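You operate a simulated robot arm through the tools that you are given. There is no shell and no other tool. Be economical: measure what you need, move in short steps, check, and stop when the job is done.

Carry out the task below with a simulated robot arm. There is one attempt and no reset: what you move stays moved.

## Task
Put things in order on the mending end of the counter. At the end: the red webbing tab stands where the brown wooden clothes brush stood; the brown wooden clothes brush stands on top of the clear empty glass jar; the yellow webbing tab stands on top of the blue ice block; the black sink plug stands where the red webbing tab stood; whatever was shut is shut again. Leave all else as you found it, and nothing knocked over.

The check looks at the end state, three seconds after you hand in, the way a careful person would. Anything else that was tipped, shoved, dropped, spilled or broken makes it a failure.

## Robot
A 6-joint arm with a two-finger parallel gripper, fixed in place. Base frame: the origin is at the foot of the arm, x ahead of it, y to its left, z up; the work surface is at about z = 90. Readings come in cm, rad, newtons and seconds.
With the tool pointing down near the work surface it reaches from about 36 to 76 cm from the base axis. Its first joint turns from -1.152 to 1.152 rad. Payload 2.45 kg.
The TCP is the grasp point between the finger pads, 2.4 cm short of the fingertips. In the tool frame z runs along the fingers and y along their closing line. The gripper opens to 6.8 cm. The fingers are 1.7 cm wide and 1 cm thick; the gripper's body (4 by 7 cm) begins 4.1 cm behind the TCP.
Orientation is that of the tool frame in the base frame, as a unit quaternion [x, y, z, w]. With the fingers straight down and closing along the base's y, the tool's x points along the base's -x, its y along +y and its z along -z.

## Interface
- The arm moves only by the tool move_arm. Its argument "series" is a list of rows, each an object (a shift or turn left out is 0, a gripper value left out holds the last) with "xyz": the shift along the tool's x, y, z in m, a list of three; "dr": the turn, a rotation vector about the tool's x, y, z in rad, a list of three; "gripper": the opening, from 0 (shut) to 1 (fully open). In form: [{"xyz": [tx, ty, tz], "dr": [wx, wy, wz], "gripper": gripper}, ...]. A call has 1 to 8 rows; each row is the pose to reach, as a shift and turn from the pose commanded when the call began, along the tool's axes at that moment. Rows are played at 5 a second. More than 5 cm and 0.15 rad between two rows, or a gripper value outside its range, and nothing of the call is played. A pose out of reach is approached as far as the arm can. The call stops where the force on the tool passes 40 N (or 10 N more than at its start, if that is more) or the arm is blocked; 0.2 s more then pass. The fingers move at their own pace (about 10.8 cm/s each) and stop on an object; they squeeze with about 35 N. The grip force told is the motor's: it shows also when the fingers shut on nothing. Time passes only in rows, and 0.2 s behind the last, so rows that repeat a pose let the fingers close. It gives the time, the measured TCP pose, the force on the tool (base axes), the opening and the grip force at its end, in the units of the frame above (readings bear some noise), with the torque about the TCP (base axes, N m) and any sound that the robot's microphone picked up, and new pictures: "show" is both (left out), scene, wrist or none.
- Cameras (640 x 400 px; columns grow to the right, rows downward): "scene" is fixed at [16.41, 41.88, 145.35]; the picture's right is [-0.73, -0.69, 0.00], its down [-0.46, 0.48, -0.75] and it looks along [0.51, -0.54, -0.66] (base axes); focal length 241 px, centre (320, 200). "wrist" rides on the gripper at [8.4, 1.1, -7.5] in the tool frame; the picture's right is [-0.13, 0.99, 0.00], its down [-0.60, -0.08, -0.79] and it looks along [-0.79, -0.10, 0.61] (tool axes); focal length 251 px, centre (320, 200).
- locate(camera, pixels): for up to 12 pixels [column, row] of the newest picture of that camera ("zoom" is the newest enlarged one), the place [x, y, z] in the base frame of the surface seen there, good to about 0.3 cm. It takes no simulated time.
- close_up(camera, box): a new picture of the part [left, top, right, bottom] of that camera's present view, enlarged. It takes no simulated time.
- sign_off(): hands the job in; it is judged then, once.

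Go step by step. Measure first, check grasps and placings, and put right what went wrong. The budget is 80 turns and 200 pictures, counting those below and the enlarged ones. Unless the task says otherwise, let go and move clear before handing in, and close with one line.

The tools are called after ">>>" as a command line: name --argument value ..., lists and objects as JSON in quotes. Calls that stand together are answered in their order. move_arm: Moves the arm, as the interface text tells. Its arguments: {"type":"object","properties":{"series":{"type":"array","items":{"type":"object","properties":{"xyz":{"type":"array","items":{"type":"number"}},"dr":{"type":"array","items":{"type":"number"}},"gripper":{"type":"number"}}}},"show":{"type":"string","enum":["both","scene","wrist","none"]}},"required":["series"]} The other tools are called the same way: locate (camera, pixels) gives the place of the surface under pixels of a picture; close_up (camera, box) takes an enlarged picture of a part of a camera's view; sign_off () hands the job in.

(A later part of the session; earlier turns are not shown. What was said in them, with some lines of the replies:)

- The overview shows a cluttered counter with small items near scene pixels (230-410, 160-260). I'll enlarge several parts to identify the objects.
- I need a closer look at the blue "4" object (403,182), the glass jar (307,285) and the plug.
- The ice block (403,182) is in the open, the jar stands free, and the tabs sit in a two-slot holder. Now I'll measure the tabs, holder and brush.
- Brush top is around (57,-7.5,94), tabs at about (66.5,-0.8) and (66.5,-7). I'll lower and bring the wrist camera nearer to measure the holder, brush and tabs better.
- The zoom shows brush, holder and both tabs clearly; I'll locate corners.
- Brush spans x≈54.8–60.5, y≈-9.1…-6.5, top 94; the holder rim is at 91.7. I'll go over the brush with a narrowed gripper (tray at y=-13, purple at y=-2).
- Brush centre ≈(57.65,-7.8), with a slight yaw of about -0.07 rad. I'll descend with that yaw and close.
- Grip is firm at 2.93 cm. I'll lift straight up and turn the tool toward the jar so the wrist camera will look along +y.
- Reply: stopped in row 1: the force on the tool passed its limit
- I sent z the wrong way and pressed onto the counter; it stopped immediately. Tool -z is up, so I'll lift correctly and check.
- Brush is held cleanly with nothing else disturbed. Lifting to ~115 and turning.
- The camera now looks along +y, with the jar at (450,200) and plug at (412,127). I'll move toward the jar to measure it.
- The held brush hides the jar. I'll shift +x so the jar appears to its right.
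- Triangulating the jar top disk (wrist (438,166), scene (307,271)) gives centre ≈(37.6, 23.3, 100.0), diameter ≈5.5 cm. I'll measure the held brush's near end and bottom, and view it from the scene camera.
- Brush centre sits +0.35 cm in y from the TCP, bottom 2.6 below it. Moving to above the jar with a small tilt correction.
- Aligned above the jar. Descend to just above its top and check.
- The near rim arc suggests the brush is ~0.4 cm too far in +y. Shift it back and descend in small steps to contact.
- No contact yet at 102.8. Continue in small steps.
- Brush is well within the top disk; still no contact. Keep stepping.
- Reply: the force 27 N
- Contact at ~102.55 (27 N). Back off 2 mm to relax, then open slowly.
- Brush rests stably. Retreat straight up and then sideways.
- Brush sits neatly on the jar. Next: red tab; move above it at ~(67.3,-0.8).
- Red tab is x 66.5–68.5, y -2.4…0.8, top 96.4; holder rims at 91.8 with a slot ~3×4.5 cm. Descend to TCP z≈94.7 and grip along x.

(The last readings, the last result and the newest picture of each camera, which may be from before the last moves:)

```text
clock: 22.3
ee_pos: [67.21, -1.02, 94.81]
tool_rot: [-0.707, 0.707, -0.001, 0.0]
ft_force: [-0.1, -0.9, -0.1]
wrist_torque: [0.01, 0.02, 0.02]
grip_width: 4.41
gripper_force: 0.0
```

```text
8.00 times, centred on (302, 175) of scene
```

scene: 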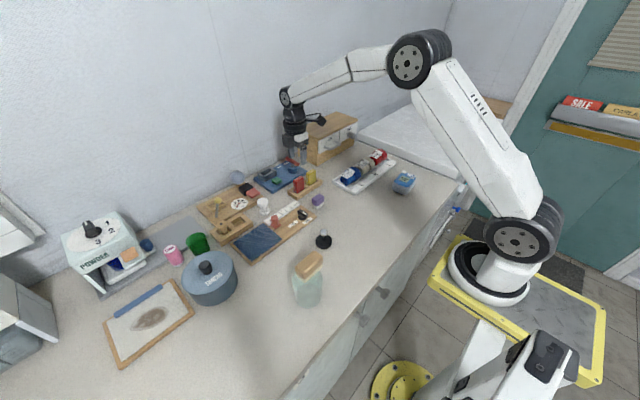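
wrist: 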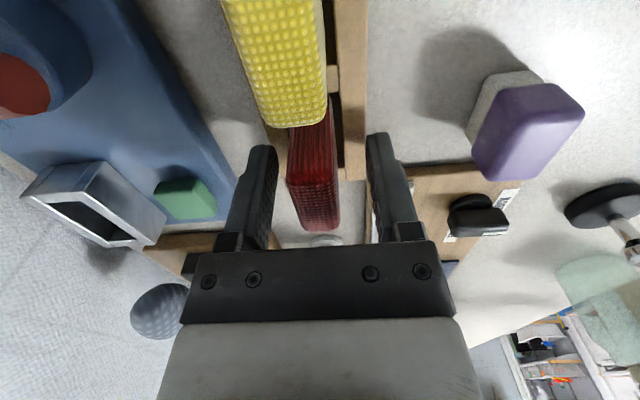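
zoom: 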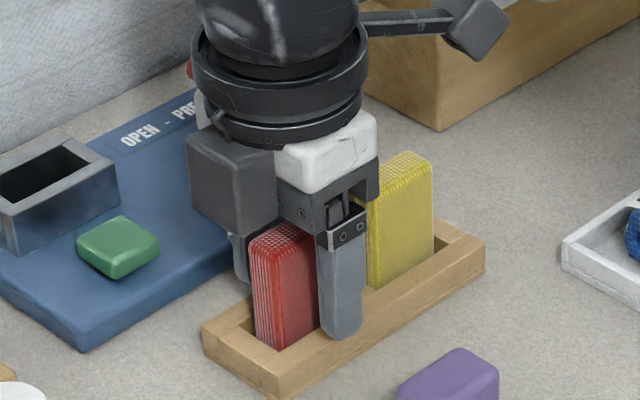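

Fingers straddle the red tab above the rims. Closing.

>>> move_arm --series '[{"gripper": 0.15}, {"gripper": 0.15}, {"gripper": 0.15}]' --show "none"

>>> move_arm --series '[{"xyz": [0, 0, -0.02]}, {"xyz": [0, 0, -0.06]}, {"xyz": [0, 0, -0.1]}, {"xyz": [0, 0, -0.12]}, {"xyz": [0, 0, -0.12]}]' --show "both"

>>> close_up --camera "scene" --box '[270, 130, 350, 200]'

```text
clock: 23.1
ee_pos: [67.37, -0.91, 94.77]
tool_rot: [0.707, -0.707, 0.0, 0.001]
ft_force: [0.2, -0.3, -0.1]
wrist_torque: [-0.01, -0.03, -0.03]
grip_width: 1.81
gripper_force: 35.3
```

```text
clock: 24.3
ee_pos: [67.16, -1.0, 106.8]
tool_rot: [-0.707, 0.707, -0.001, -0.001]
ft_force: [0.7, 0.4, 0.1]
wrist_torque: [-0.03, -0.03, 0.06]
grip_width: 1.84
gripper_force: 35.2
```

scene: 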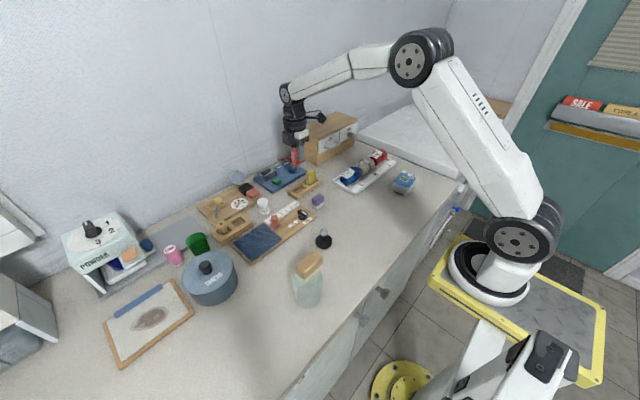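
wrist: 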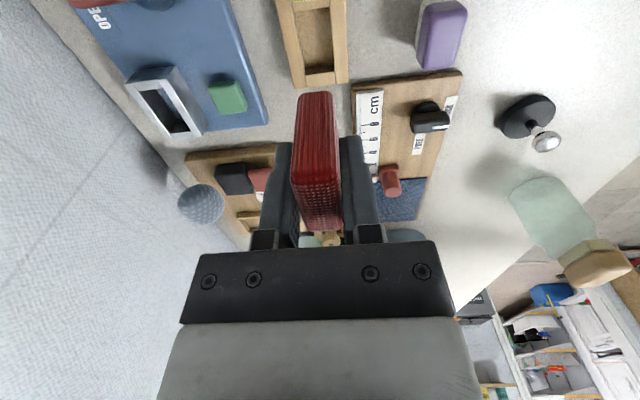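

```text
5.71 times, centred on (310, 165) of scene
```

zoom: 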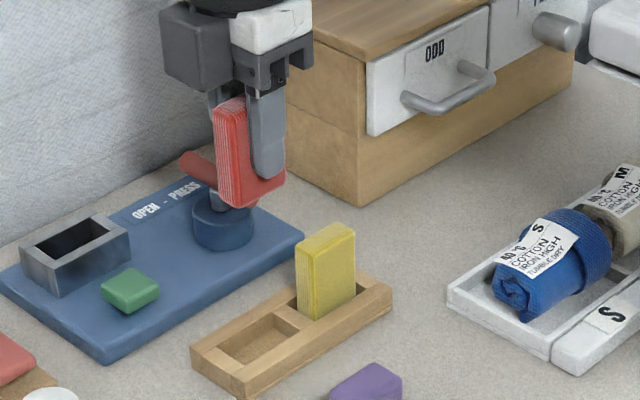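

Red tab is held; the empty slot is visible. Measure slot and the tab's bottom.

>>> locate --camera "zoom" --pixels '[[258, 335], [228, 348], [283, 322], [270, 350], [300, 335], [195, 350], [237, 378], [218, 350], [270, 312], [247, 203], [232, 198], [262, 203]]'

>>> locate --camera "wrist" --pixels '[[315, 95], [303, 75], [330, 75], [315, 50], [300, 20], [326, 20], [315, 90], [330, 95], [440, 12], [418, 60], [518, 110], [545, 115]]'

```text
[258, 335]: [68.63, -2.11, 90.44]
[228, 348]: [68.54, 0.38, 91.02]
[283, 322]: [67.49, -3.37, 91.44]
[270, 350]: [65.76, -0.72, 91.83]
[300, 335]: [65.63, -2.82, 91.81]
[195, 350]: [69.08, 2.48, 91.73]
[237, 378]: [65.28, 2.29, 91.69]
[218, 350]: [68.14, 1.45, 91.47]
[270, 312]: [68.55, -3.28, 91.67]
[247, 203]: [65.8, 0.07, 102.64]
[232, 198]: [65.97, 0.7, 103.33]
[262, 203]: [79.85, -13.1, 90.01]
```

```text
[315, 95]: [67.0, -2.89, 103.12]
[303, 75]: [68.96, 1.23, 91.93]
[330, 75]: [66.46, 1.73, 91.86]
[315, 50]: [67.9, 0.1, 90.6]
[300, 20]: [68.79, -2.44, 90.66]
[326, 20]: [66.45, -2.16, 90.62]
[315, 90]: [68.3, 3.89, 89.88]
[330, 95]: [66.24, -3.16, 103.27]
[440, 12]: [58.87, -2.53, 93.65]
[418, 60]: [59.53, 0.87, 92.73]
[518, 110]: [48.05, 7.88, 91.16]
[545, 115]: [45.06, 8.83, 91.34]
```

Slot floor is 90.6; slot is ~2.7×4.4 cm centred (67.55,-0.9). Tab bottom is 4.15 below TCP. Now carry to the brush's former spot (57.65,-7.8).

>>> move_arm --series '[{"xyz": [0.024, 0.032, 0]}, {"xyz": [0.048, 0.064, 0]}, {"xyz": [0.0695, 0.0955, 0]}, {"xyz": [0.0695, 0.0955, 0.04]}, {"xyz": [0.0695, 0.0955, 0.08]}, {"xyz": [0.0695, 0.0955, 0.115]}, {"xyz": [0.0695, 0.0955, 0.115]}]'

>>> close_up --camera "scene" --box '[290, 140, 370, 210]'

```text
clock: 25.9
ee_pos: [57.83, -7.87, 95.17]
tool_rot: [0.708, -0.707, 0.001, 0.0]
ft_force: [0.0, -0.4, -0.4]
wrist_torque: [-0.02, 0.03, -0.03]
grip_width: 1.8
gripper_force: 35.2
```

scene: 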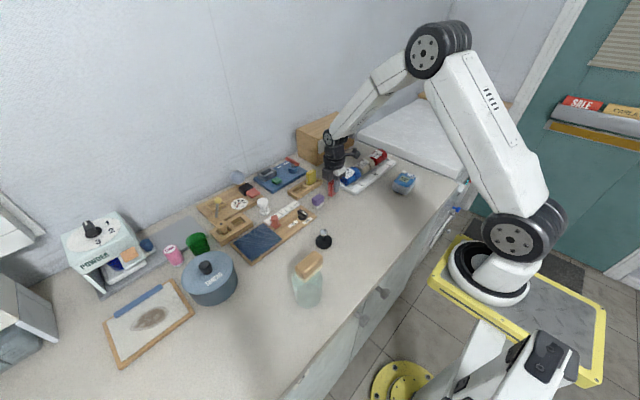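
wrist: 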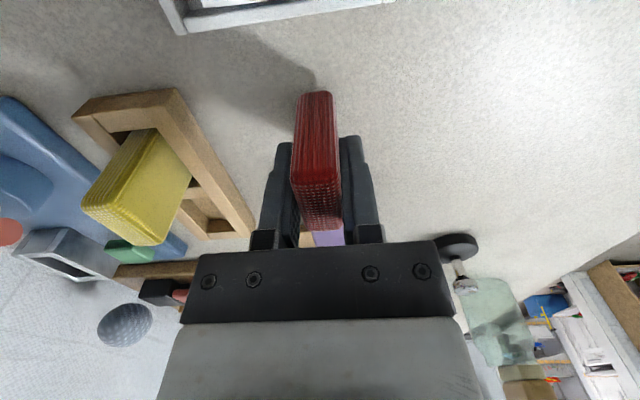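

```text
5.71 times, centred on (330, 175) of scene
```

zoom: 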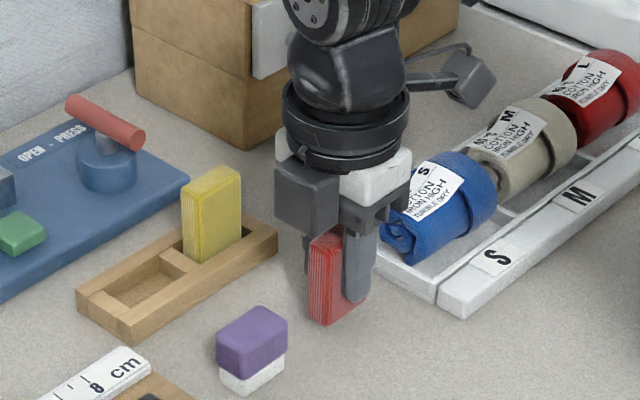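

In place; lower in small steps to touch.

>>> move_arm --series '[{"xyz": [0, 0.001, 0.004]}, {"xyz": [0, 0.001, 0.007]}, {"xyz": [0, 0.001, 0.009]}, {"xyz": [0, 0.001, 0.009]}]' --show "none"

```text
clock: 26.9
ee_pos: [57.58, -7.91, 94.28]
tool_rot: [-0.707, 0.708, 0.0, 0.0]
ft_force: [-2.3, 2.1, 5.0]
wrist_torque: [0.08, 0.07, -0.03]
grip_width: 1.81
gripper_force: 34.8
```

Light contact (5 N) at 94.28. Release and rise.

>>> move_arm --series '[{"gripper": 0.35}, {"gripper": 0.45}, {"gripper": 0.45}, {"gripper": 0.45}]' --show "none"

>>> move_arm --series '[{"xyz": [0, 0, -0.03]}, {"xyz": [0, 0, -0.07]}, {"xyz": [0, 0, -0.12]}, {"xyz": [0, 0, -0.12]}]'

>>> close_up --camera "scene" --box '[290, 140, 370, 210]'

```text
clock: 27.9
ee_pos: [57.54, -7.86, 94.28]
tool_rot: [-0.707, 0.708, 0.0, -0.001]
ft_force: [-0.5, 0.4, 0.2]
wrist_torque: [0.02, 0.05, -0.02]
grip_width: 3.07
gripper_force: 0.1
```

```text
clock: 28.9
ee_pos: [57.85, -7.82, 106.58]
tool_rot: [0.707, -0.707, 0.0, 0.0]
ft_force: [0.6, -1.2, 0.3]
wrist_torque: [0.01, -0.01, 0.02]
grip_width: 3.05
gripper_force: 0.1
```

scene: 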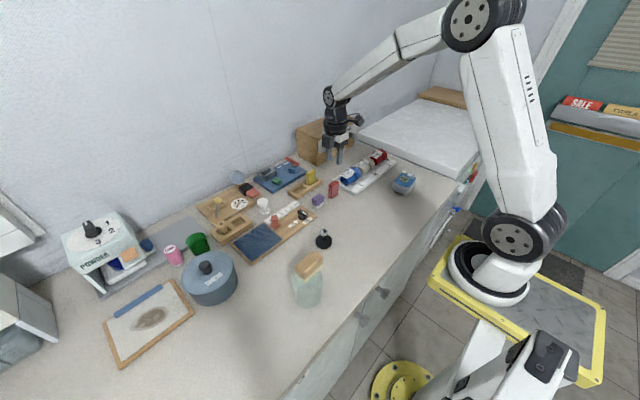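
wrist: 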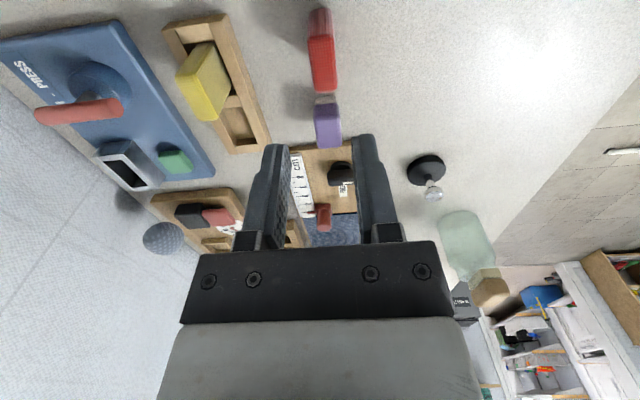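

```text
5.71 times, centred on (330, 175) of scene
```

zoom: 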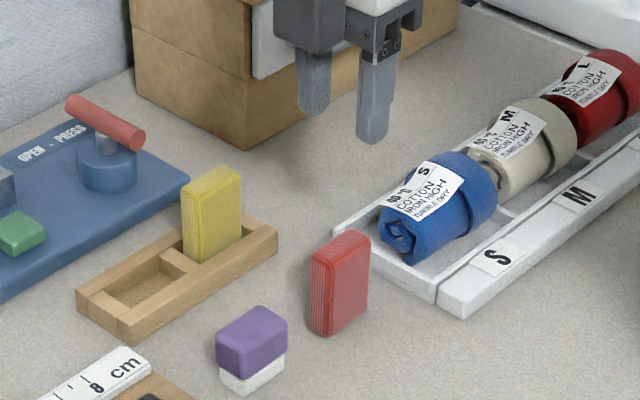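

Red tab stands upright where the brush was. Now the yellow tab: measure lever clearance and move above.

>>> locate --camera "zoom" --pixels '[[135, 140], [80, 105], [110, 170], [195, 190], [235, 172], [225, 180], [205, 245]]'

>>> move_arm --series '[{"xyz": [-0.005, -0.032, 0], "gripper": 0.65}, {"xyz": [-0.008, -0.064, 0]}, {"xyz": [-0.0095, -0.094, 0]}, {"xyz": [-0.0095, -0.094, 0]}]' --show "wrist"

>>> close_up --camera "wrist" --box '[230, 0, 390, 100]'

>>> locate --camera "zoom" --pixels '[[275, 300], [300, 380], [375, 375], [395, 370], [385, 250], [285, 250], [340, 385], [340, 200], [300, 200], [375, 200]]'

```text
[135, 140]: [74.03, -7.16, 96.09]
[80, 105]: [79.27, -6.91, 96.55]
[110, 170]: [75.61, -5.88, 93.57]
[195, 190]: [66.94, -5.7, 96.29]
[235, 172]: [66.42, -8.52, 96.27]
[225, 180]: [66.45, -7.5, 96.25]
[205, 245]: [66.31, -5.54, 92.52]
```

```text
clock: 29.9
ee_pos: [67.1, -6.75, 106.43]
tool_rot: [0.707, -0.707, 0.001, 0.001]
ft_force: [-0.2, 0.3, 0.6]
wrist_torque: [-0.01, -0.01, -0.01]
grip_width: 4.42
gripper_force: 0.1
```

wrist: 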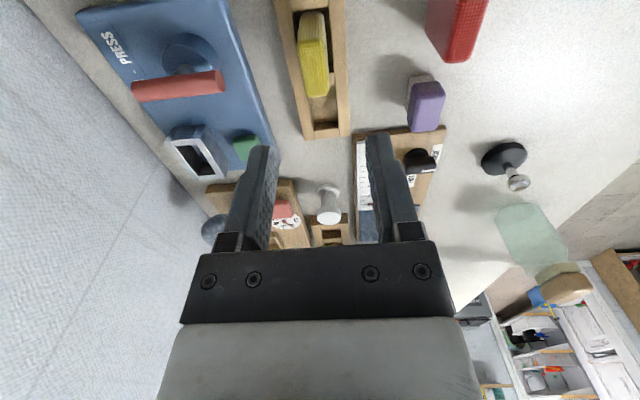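

```text
4.00 times, centred on (310, 50) of wrist
```

zoom: 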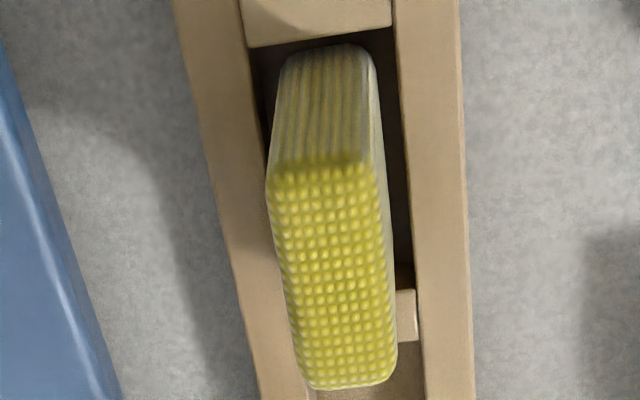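

```text
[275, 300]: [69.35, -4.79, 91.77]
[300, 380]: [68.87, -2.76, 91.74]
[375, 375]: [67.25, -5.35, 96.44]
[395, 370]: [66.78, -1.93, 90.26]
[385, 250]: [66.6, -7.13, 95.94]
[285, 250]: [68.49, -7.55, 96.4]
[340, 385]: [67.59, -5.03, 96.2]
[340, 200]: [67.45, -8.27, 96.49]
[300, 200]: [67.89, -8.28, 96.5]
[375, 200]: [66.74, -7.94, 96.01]
```

Yellow tab centred ≈(67.5,-6.8); lever at x>74 is clear. Descend and grip.

>>> move_arm --series '[{"xyz": [0, -0.003, 0.04]}, {"xyz": [0, -0.003, 0.08]}, {"xyz": [0, -0.003, 0.1]}, {"xyz": [0, -0.003, 0.117]}, {"xyz": [0, -0.003, 0.117]}, {"xyz": [0, -0.003, 0.117], "gripper": 0.15}, {"xyz": [0, -0.003, 0.117], "gripper": 0.15}, {"xyz": [0, -0.003, 0.117], "gripper": 0.15}]' --show "none"

>>> close_up --camera "scene" --box '[379, 162, 427, 202]'

>>> locate --camera "zoom" --pixels '[[325, 170], [330, 100], [290, 150], [240, 200], [400, 240], [440, 170], [370, 110], [300, 210], [380, 190], [215, 270], [345, 325], [445, 230]]'

```text
clock: 31.7
ee_pos: [67.5, -6.91, 94.56]
tool_rot: [0.707, -0.707, 0.001, 0.001]
ft_force: [0.0, 0.0, -0.6]
wrist_torque: [0.0, 0.0, -0.02]
grip_width: 1.79
gripper_force: 34.6
```

```text
10.00 times, centred on (403, 182) of scene
```

zoom: 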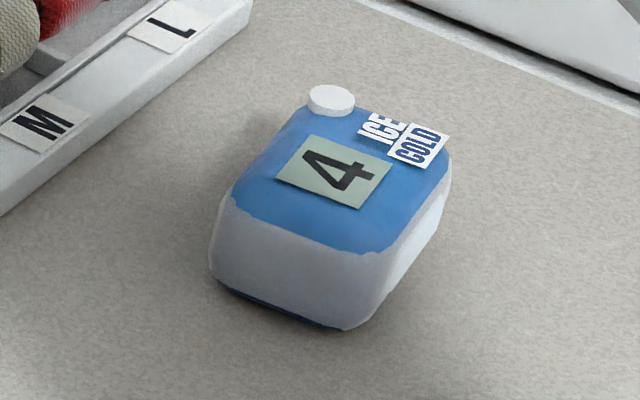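

```text
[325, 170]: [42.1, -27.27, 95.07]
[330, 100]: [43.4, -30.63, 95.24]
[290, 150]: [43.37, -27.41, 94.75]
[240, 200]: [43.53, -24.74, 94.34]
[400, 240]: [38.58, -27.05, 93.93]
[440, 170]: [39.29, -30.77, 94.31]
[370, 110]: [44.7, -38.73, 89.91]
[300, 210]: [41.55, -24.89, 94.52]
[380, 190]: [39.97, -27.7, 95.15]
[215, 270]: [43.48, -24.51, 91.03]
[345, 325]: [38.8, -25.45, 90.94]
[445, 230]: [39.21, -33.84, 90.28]
```

Yellow gripped (1.79). Ice block top ≈95.0, panel centre ≈(41.5,-27.4). Lift straight, then carry over.

>>> move_arm --series '[{"xyz": [0, 0, -0.03]}, {"xyz": [0, 0, -0.07]}, {"xyz": [0, 0, -0.11]}, {"xyz": [0, 0, -0.14]}, {"xyz": [0, 0, -0.14]}]' --show "none"

>>> move_arm --series '[{"xyz": [0.028, 0.036, 0]}, {"xyz": [0.056, 0.072, 0]}, {"xyz": [0.084, 0.108, 0]}, {"xyz": [0.112, 0.144, 0]}, {"xyz": [0.14, 0.18, 0]}, {"xyz": [0.168, 0.216, 0]}, {"xyz": [0.196, 0.252, 0]}, {"xyz": [0.2055, 0.26, 0]}]'

>>> close_up --camera "scene" --box '[360, 130, 456, 210]'

```text
clock: 32.9
ee_pos: [67.41, -6.86, 108.74]
tool_rot: [-0.707, 0.707, 0.0, -0.001]
ft_force: [-0.3, 0.2, -0.4]
wrist_torque: [-0.03, -0.02, -0.02]
grip_width: 1.8
gripper_force: 35.2
```

```text
clock: 34.7
ee_pos: [41.22, -27.46, 108.69]
tool_rot: [-0.707, 0.707, -0.001, -0.001]
ft_force: [0.4, 0.6, 0.4]
wrist_torque: [-0.02, 0.01, 0.0]
grip_width: 1.8
gripper_force: 35.2
```

scene: 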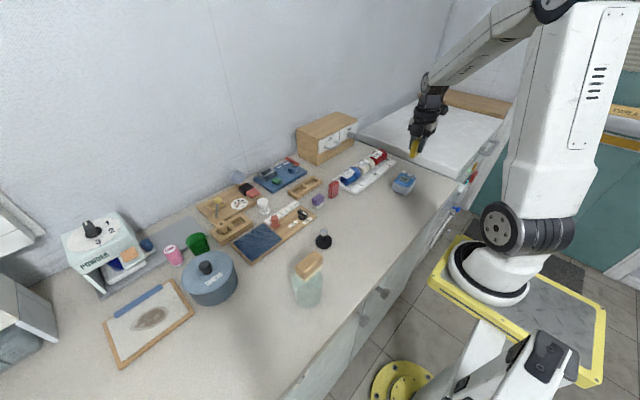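
wrist: 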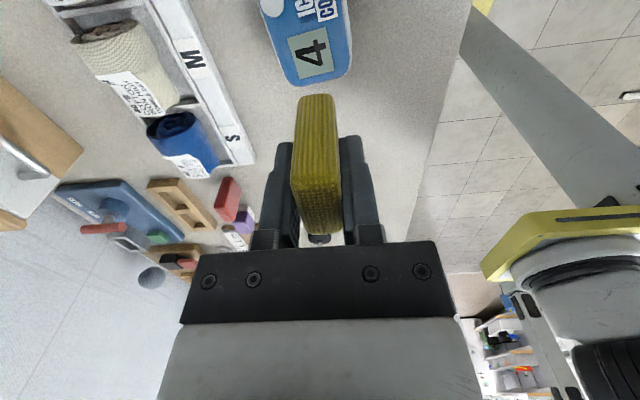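

```text
5.00 times, centred on (408, 170) of scene
```

zoom: 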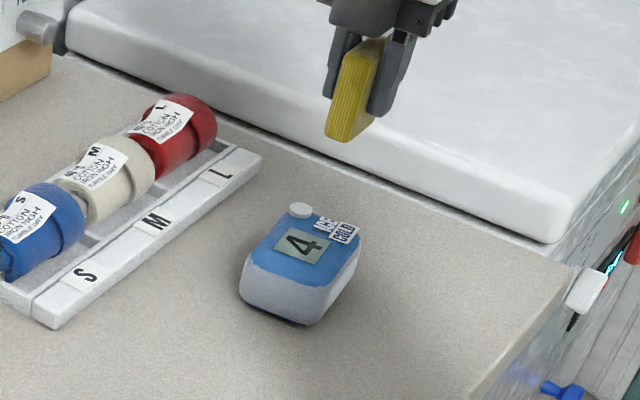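

Check the appliance's height next to the camera boom and the block's exact placement from the wrist view.

>>> locate --camera "zoom" --pixels '[[400, 185], [540, 200], [540, 240], [300, 100], [300, 210]]'

>>> locate --camera "wrist" --pixels '[[312, 50], [290, 40], [325, 28], [334, 65], [297, 78], [345, 40], [272, 30], [295, 84], [345, 70], [275, 8], [320, 20], [317, 97]]'

```text
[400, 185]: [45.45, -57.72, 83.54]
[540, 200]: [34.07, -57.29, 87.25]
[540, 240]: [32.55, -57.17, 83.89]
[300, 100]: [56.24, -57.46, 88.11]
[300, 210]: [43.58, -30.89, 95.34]
```

```text
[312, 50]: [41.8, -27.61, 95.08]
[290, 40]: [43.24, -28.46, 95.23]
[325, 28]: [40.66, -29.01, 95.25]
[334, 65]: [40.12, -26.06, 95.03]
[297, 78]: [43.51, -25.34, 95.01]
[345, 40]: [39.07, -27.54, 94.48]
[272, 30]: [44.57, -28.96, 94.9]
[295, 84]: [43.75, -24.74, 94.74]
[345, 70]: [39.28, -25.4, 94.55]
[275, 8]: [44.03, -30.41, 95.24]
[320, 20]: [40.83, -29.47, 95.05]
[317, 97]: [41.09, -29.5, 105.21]
```

Panel centre ≈(41.9,-27.2), flat at 95.1. Shift x by +0.6 and descend to just above.

>>> move_arm --series '[{"xyz": [0, -0.006, 0.03]}, {"xyz": [0, -0.006, 0.06]}, {"xyz": [0, -0.006, 0.085]}, {"xyz": [0, -0.006, 0.085]}]'

>>> close_up --camera "scene" --box '[373, 150, 437, 205]'

```text
clock: 35.7
ee_pos: [41.88, -27.31, 100.27]
tool_rot: [0.707, -0.707, 0.001, 0.001]
ft_force: [0.4, 1.2, 0.5]
wrist_torque: [-0.01, -0.02, 0.03]
grip_width: 1.81
gripper_force: 35.0
```

scene: 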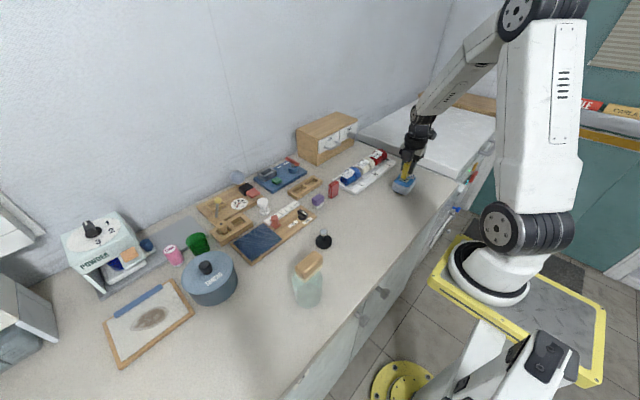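
wrist: 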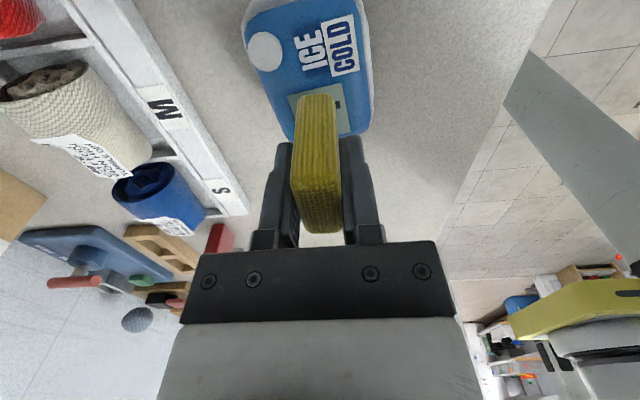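

```text
7.27 times, centred on (405, 178) of scene
```

zoom: 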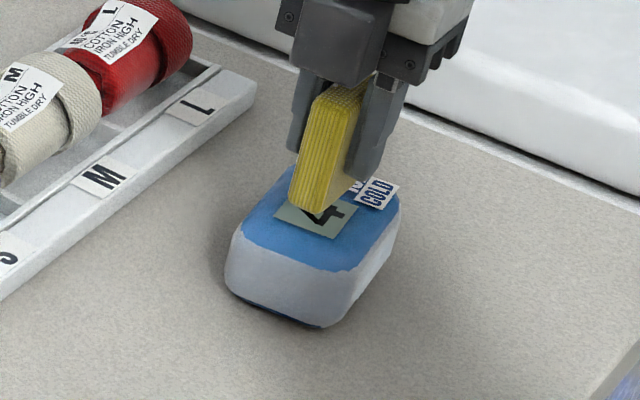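

Well positioned. Lower to contact gently.

>>> move_arm --series '[{"xyz": [0, 0, 0.004]}, {"xyz": [0, 0, 0.007]}, {"xyz": [0, 0, 0.009]}, {"xyz": [0, 0, 0.009]}]' --show "none"

```text
clock: 36.7
ee_pos: [41.92, -27.34, 99.43]
tool_rot: [-0.707, 0.707, 0.0, 0.0]
ft_force: [0.8, 0.5, 0.5]
wrist_torque: [0.0, -0.01, -0.01]
grip_width: 1.82
gripper_force: 34.7
```

>>> move_arm --series '[{"xyz": [0, 0, 0.001]}, {"xyz": [0, 0, 0.002]}, {"xyz": [0, 0, 0.002]}]' --show "none"

```text
clock: 37.5
ee_pos: [41.97, -27.46, 99.21]
tool_rot: [0.708, -0.707, 0.001, -0.001]
ft_force: [-3.6, 3.7, 12.3]
wrist_torque: [0.11, 0.15, -0.01]
grip_width: 1.83
gripper_force: 35.5
```

Contact (12 N). Back off 1 mm and release.

>>> move_arm --series '[{"xyz": [0, 0, -0.001]}, {"xyz": [0, 0, -0.001]}, {"xyz": [0, 0, -0.001], "gripper": 0.35}, {"xyz": [0, 0, -0.001], "gripper": 0.45}, {"xyz": [0, 0, -0.001], "gripper": 0.45}]' --show "none"

>>> move_arm --series '[{"xyz": [0, 0, -0.03]}, {"xyz": [0, 0, -0.07]}, {"xyz": [0, 0, -0.12]}, {"xyz": [0, 0, -0.12]}]'

>>> close_up --camera "scene" --box '[373, 150, 437, 205]'

```text
clock: 38.7
ee_pos: [41.98, -27.48, 99.24]
tool_rot: [0.708, -0.707, 0.001, 0.0]
ft_force: [-0.4, -0.3, 0.2]
wrist_torque: [0.0, 0.01, 0.0]
grip_width: 3.03
gripper_force: 0.0
```

```text
clock: 39.7
ee_pos: [41.9, -27.49, 111.42]
tool_rot: [-0.707, 0.707, -0.001, -0.002]
ft_force: [0.0, 0.2, 0.1]
wrist_torque: [0.0, -0.05, -0.02]
grip_width: 3.05
gripper_force: 0.1
```

scene: 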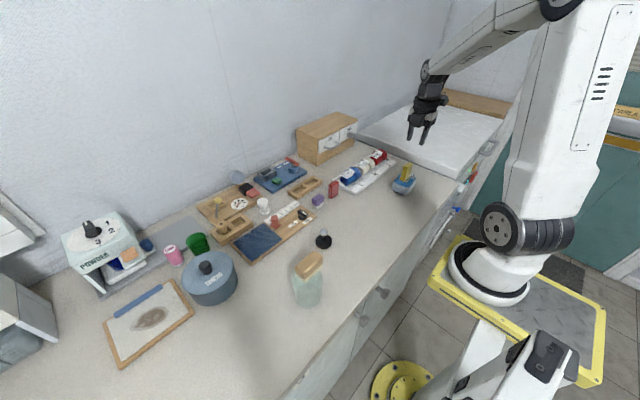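
wrist: 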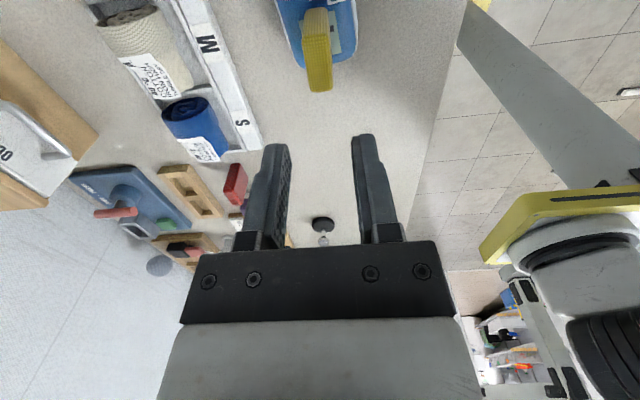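

```text
7.27 times, centred on (405, 178) of scene
```

zoom: 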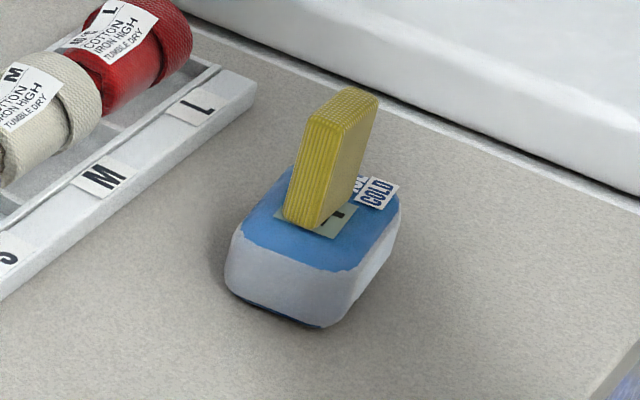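

Yellow tab stands well on the ice block. Now move to the plug near (45,10.2).

>>> move_arm --series '[{"xyz": [-0.047, -0.004, 0]}, {"xyz": [-0.094, -0.008, 0]}, {"xyz": [-0.141, -0.012, 0]}, {"xyz": [-0.188, -0.016, 0]}, {"xyz": [-0.235, -0.02, 0]}, {"xyz": [-0.282, -0.024, 0.01]}, {"xyz": [-0.329, -0.028, 0.02]}, {"xyz": [-0.375, -0.031, 0.03], "gripper": 0.5}]' --show "wrist"

>>> close_up --camera "wrist" --box '[230, 0, 390, 100]'

>>> close_up --camera "scene" --box '[299, 222, 347, 252]'

```text
clock: 41.5
ee_pos: [45.13, 10.19, 108.18]
tool_rot: [-0.707, 0.707, -0.001, 0.0]
ft_force: [1.0, 0.3, -0.4]
wrist_torque: [-0.02, 0.01, 0.01]
grip_width: 3.41
gripper_force: 0.1
```

wrist: 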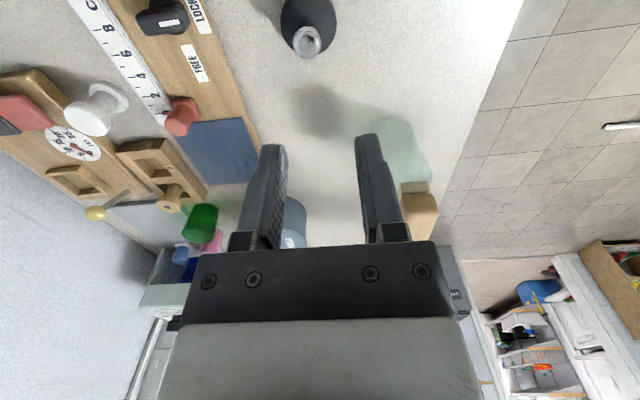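

```text
4.00 times, centred on (310, 50) of wrist
```

zoom: 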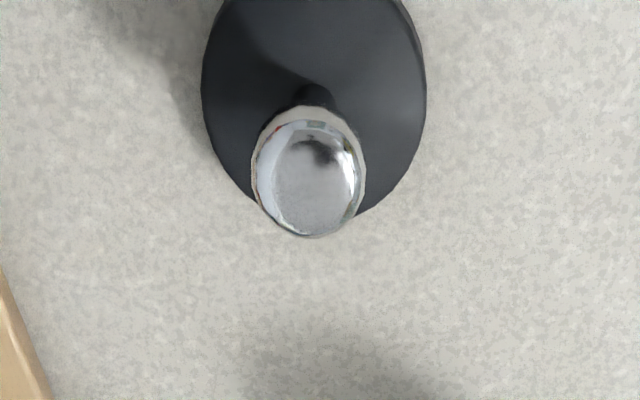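

```text
13.33 times, centred on (323, 237) of scene
```

zoom: 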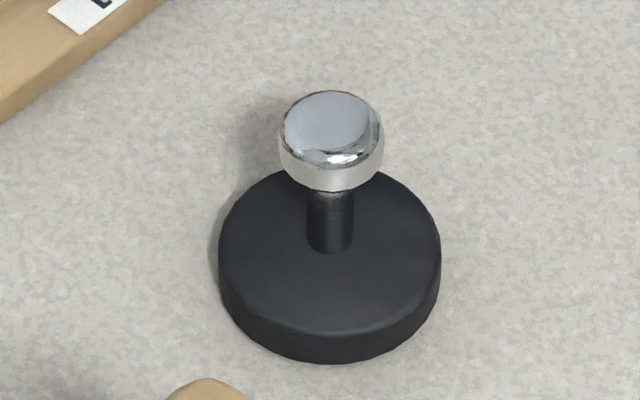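

>>> locate --camera "zoom" --pixels '[[325, 115], [330, 185], [285, 160], [378, 160], [330, 230], [330, 300], [225, 250], [437, 250], [330, 330], [330, 360]]'

>>> locate --camera "wrist" --pixels '[[307, 40], [295, 42], [320, 42], [283, 20], [335, 20], [308, 10], [308, 58], [307, 32]]'

```text
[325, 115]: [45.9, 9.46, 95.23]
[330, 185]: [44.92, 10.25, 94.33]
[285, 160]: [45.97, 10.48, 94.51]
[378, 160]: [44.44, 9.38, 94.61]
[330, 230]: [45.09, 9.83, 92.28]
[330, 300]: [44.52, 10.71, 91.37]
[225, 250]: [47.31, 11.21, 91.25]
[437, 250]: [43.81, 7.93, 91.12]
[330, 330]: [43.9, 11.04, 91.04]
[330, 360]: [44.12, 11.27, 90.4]
```

```text
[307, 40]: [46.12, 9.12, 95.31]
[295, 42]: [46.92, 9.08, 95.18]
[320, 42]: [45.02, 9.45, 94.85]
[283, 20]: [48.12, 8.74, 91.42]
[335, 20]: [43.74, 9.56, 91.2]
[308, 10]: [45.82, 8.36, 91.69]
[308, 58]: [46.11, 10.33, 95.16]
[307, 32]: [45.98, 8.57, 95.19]
```

Knob centre ≈(45.8,9.55), z 93.6–95.3; disc ≈4.6 cm with top 91.35. Descend to z≈94.3 and grip the knob.

>>> move_arm --series '[{"xyz": [0.0065, -0.0065, 0.04]}, {"xyz": [0.0065, -0.0065, 0.08]}, {"xyz": [0.0065, -0.0065, 0.115]}, {"xyz": [0.0065, -0.0065, 0.115]}]' --show "wrist"

>>> close_up --camera "scene" --box '[291, 212, 355, 260]'

```text
clock: 42.5
ee_pos: [45.73, 9.53, 96.69]
tool_rot: [0.707, -0.707, 0.001, 0.001]
ft_force: [-0.2, 1.2, 0.0]
wrist_torque: [0.02, 0.0, -0.01]
grip_width: 3.4
gripper_force: 0.0
```

wrist: 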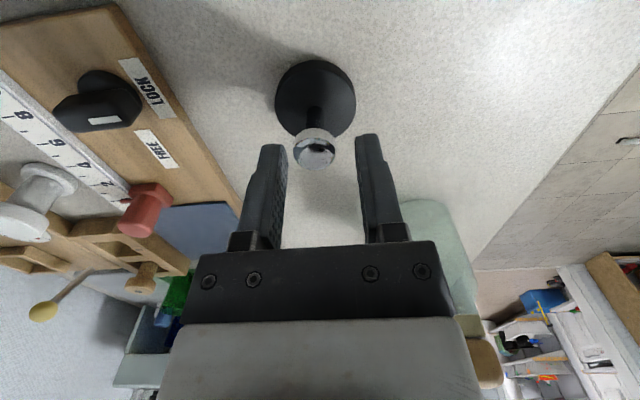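

```text
8.33 times, centred on (323, 236) of scene
```

zoom: 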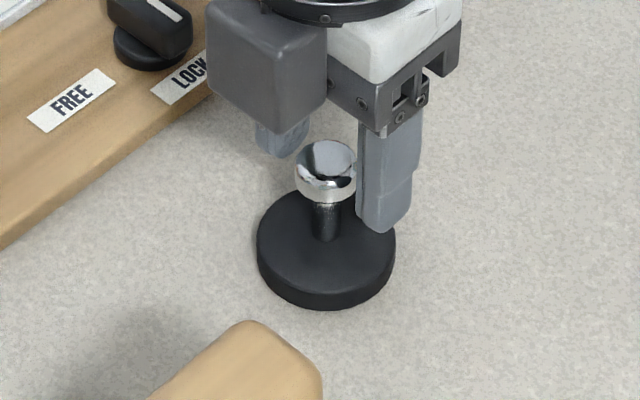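

>>> locate --camera "wrist" --pixels '[[315, 140], [315, 155], [315, 165], [298, 148], [332, 148], [277, 95], [355, 95]]'

>>> locate --camera "zoom" --pixels '[[325, 155], [300, 180], [325, 195], [385, 200], [350, 180], [325, 225], [280, 145]]'

```text
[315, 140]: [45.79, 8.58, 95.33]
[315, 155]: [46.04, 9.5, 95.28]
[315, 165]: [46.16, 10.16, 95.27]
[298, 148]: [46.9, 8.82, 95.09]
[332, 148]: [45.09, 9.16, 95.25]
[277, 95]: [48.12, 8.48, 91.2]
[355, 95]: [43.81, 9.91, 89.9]
```

```text
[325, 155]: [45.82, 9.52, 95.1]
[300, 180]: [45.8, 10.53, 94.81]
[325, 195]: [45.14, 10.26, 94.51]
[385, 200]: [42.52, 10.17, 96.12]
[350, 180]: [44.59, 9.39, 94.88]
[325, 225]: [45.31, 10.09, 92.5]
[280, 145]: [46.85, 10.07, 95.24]
```

Centre agrees (45.9,9.45). Descend 2.35 cm and close.

>>> move_arm --series '[{"xyz": [0, -0.001, 0.012]}, {"xyz": [0, -0.001, 0.0235]}, {"xyz": [0, -0.001, 0.0235]}, {"xyz": [0, -0.001, 0.0235], "gripper": 0.2}, {"xyz": [0, -0.001, 0.0235], "gripper": 0.15}, {"xyz": [0, -0.001, 0.0235], "gripper": 0.15}, {"xyz": [0, -0.001, 0.0235], "gripper": 0.15}]' --show "none"

>>> move_arm --series '[{"xyz": [0, 0, -0.02]}, {"xyz": [0, 0, -0.06]}, {"xyz": [0, 0, -0.1]}, {"xyz": [0, 0, -0.12]}, {"xyz": [0, 0, -0.12]}]'

>>> close_up --camera "scene" --box '[280, 160, 376, 232]'

```text
clock: 44.1
ee_pos: [45.79, 9.45, 94.37]
tool_rot: [-0.707, 0.707, -0.001, -0.001]
ft_force: [0.0, -0.2, 0.8]
wrist_torque: [0.02, 0.01, 0.01]
grip_width: 2.02
gripper_force: 34.9
```

```text
clock: 45.3
ee_pos: [45.86, 9.56, 106.38]
tool_rot: [0.707, -0.707, 0.0, 0.0]
ft_force: [-0.6, 0.3, -0.3]
wrist_torque: [0.0, -0.03, 0.0]
grip_width: 2.02
gripper_force: 35.1
```

scene: 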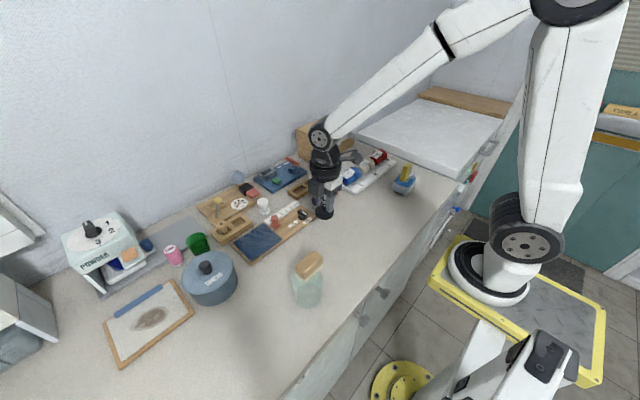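
wrist: 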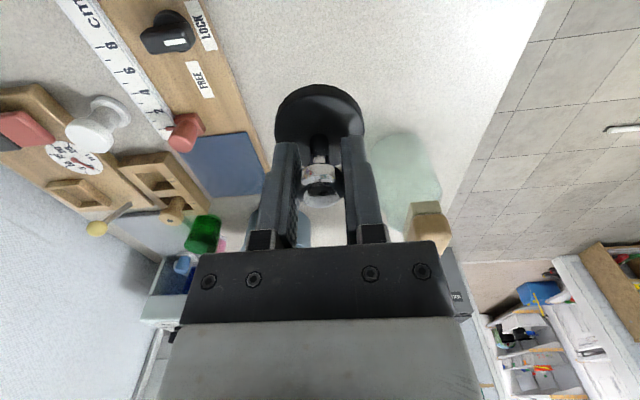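

```text
5.56 times, centred on (328, 196) of scene
```

zoom: 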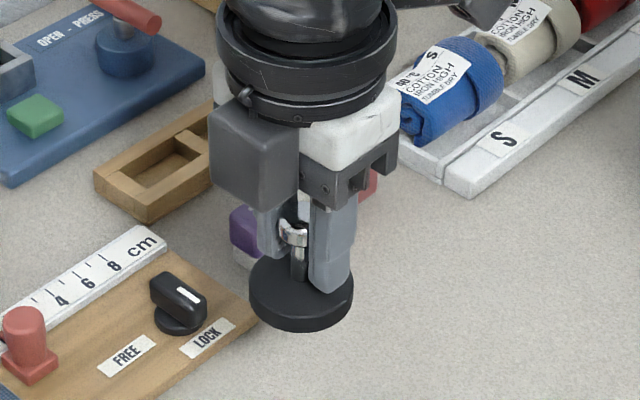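

Plug held level. Carry to above the red slot (67.5,-0.9).

>>> move_arm --series '[{"xyz": [0.018, -0.037, 0]}, {"xyz": [0.036, -0.074, 0]}, {"xyz": [0.054, -0.111, 0]}, {"xyz": [0.072, -0.148, 0]}, {"xyz": [0.09, -0.185, 0]}, {"xyz": [0.1045, -0.2165, 0]}, {"xyz": [0.1045, -0.2165, 0.03]}, {"xyz": [0.1045, -0.2165, 0.06]}]'

>>> close_up --camera "scene" --box '[270, 145, 350, 205]'

>>> close_up --camera "wrist" --box '[240, 40, 400, 140]'

```text
clock: 47.1
ee_pos: [67.55, -1.39, 100.18]
tool_rot: [0.708, -0.707, 0.001, 0.001]
ft_force: [0.1, 0.5, 0.0]
wrist_torque: [-0.02, 0.04, 0.0]
grip_width: 2.04
gripper_force: 35.2
```

scene: 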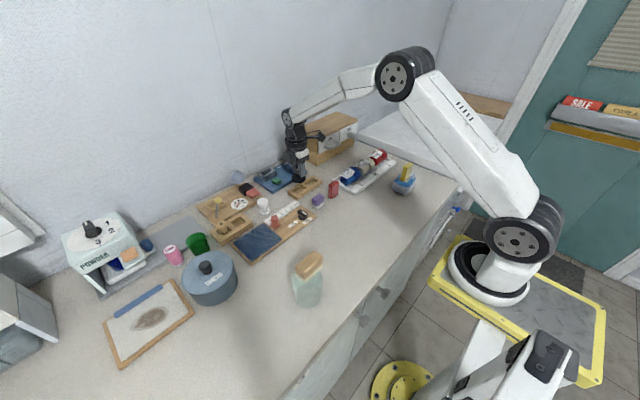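
wrist: 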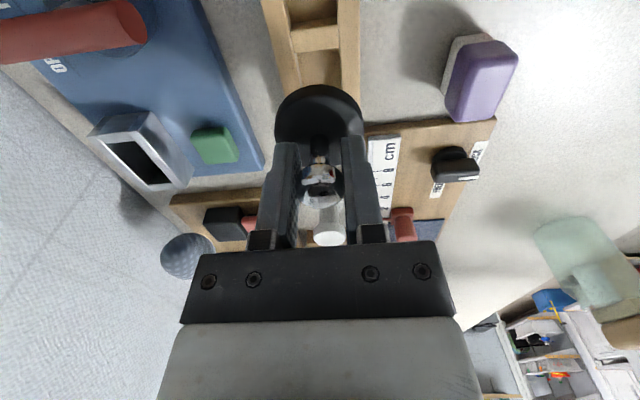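

```text
6.67 times, centred on (310, 175) of scene
```

zoom: 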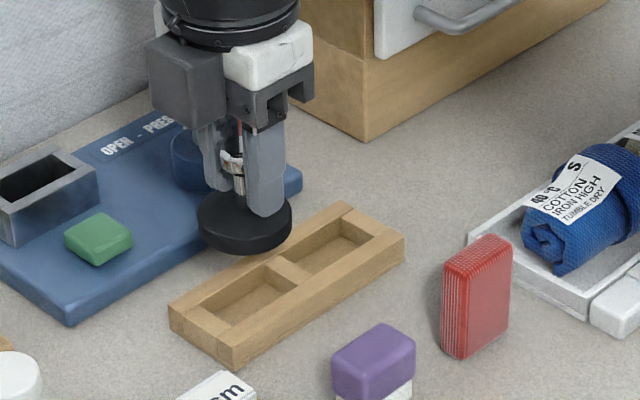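

```text
4.00 times, centred on (320, 90) of wrist
```

zoom: 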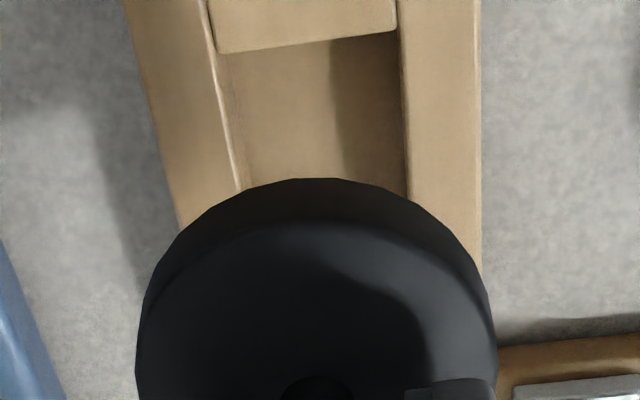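

Move y by +0.4 and descend to just above the rims (contact expected at TCP ≈96.15).

>>> move_arm --series '[{"xyz": [-0.004, 0.001, 0.015]}, {"xyz": [-0.004, 0.001, 0.032]}, {"xyz": [-0.004, 0.001, 0.032]}]' --show "wrist"

>>> close_up --camera "scene" --box '[270, 155, 334, 205]'

>>> locate --camera "zoom" --pixels '[[245, 280], [170, 250], [300, 245], [245, 265], [205, 335], [270, 370], [480, 250], [360, 190]]'

```text
clock: 47.9
ee_pos: [67.43, -0.8, 97.23]
tool_rot: [-0.707, 0.707, -0.001, -0.001]
ft_force: [-1.2, -0.1, -0.5]
wrist_torque: [-0.01, -0.01, -0.01]
grip_width: 2.02
gripper_force: 35.3
```

wrist: 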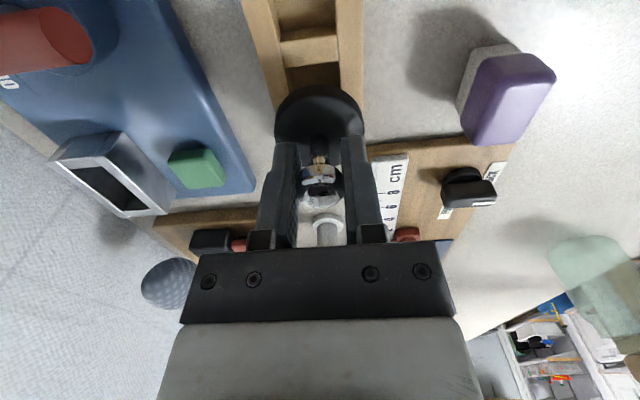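

```text
8.00 times, centred on (302, 180) of scene
```

zoom: 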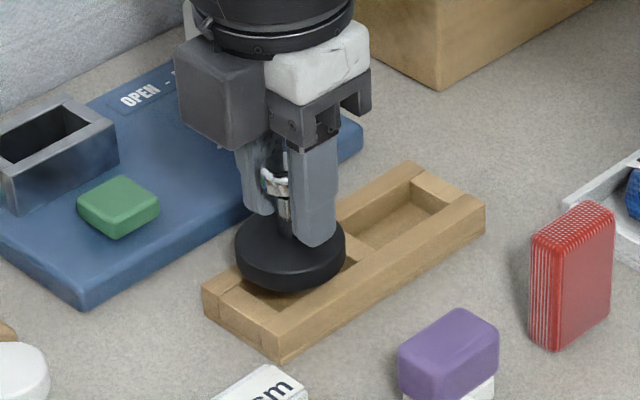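

```text
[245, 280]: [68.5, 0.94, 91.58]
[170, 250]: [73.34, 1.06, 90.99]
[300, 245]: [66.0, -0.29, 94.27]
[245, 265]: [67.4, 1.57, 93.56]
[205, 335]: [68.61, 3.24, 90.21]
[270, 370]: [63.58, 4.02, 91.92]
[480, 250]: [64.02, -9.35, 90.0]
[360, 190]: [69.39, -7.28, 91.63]
```

Plug hovers over the slot, centred. Lower gently.

>>> move_arm --series '[{"xyz": [0, 0, 0.004]}, {"xyz": [0, 0, 0.007]}, {"xyz": [0, 0, 0.01]}, {"xyz": [0, 0, 0.01]}]' --show "none"

```text
clock: 48.9
ee_pos: [67.38, -0.73, 96.19]
tool_rot: [-0.707, 0.707, -0.001, 0.0]
ft_force: [-1.0, -1.6, 4.0]
wrist_torque: [-0.05, 0.13, 0.0]
grip_width: 2.02
gripper_force: 35.1
```

Contact at 96.19 as predicted. Release slowly.

>>> move_arm --series '[{"gripper": 0.33}, {"gripper": 0.36}, {"gripper": 0.42}, {"gripper": 0.5}, {"gripper": 0.5}]' --show "none"

>>> move_arm --series '[{"xyz": [0, 0, -0.03]}, {"xyz": [0, 0, -0.07]}, {"xyz": [0, 0, -0.12]}, {"xyz": [0, 0, -0.16]}, {"xyz": [0.01, 0.04, -0.18]}, {"xyz": [0.02, 0.08, -0.2]}, {"xyz": [0.02, 0.12, -0.2]}, {"xyz": [0.02, 0.12, -0.2]}]'

>>> close_up --camera "scene" --box '[270, 145, 350, 205]'

>>> close_up --camera "scene" --box '[200, 140, 440, 320]'

```text
clock: 50.1
ee_pos: [67.35, -0.72, 96.15]
tool_rot: [0.707, -0.707, 0.001, 0.0]
ft_force: [-0.1, 0.6, -0.5]
wrist_torque: [0.02, 0.0, 0.01]
grip_width: 3.41
gripper_force: 0.0
```

```text
clock: 51.9
ee_pos: [55.42, -2.4, 116.26]
tool_rot: [-0.707, 0.707, -0.001, 0.0]
ft_force: [0.5, 0.4, -0.1]
wrist_torque: [0.0, 0.02, 0.0]
grip_width: 3.38
gripper_force: 0.0
```

scene: 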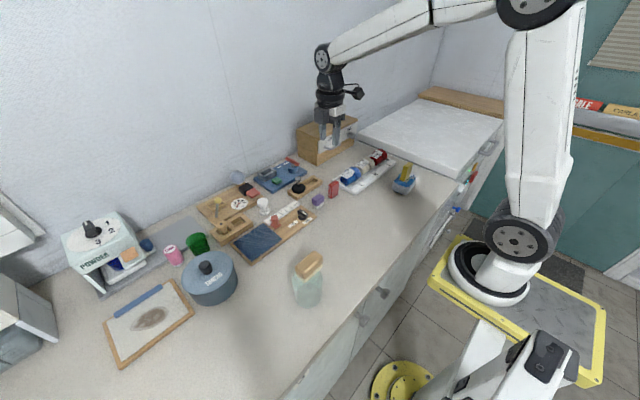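
wrist: 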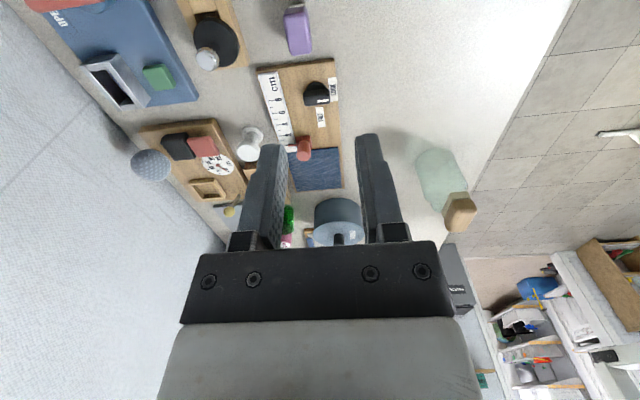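

```text
6.67 times, centred on (310, 175) of scene
```

zoom: 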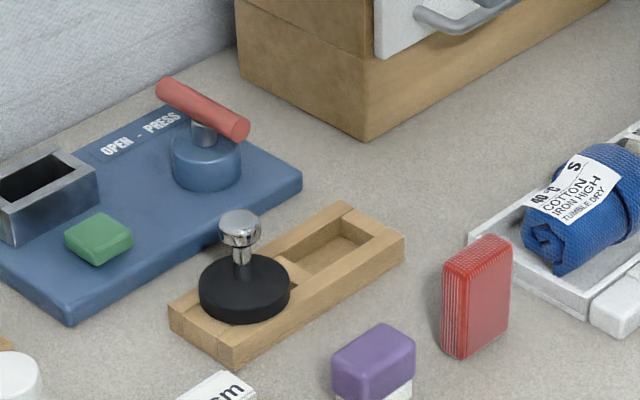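

```text
2.22 times, centred on (320, 230) of scene
```

zoom: 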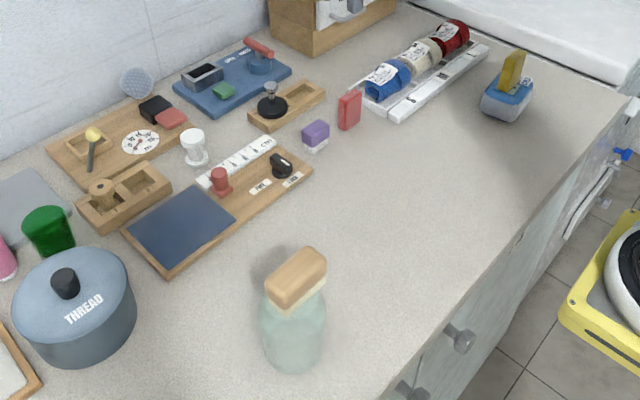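

All four placements look right: brush on the jar, red tab at the brush's spot, yellow tab on the ice block, plug flat over the red tab's slot. Nothing else has moved and the arm is clear, so I'm handing in.

>>> sign_off

```text
The job is handed in.
```

The brush, both tabs and the plug are placed as asked and the job is handed in. The plug is wider than the red tab's slot, so it rests on the holder's rims directly over it, and nothing had to be opened or shut.
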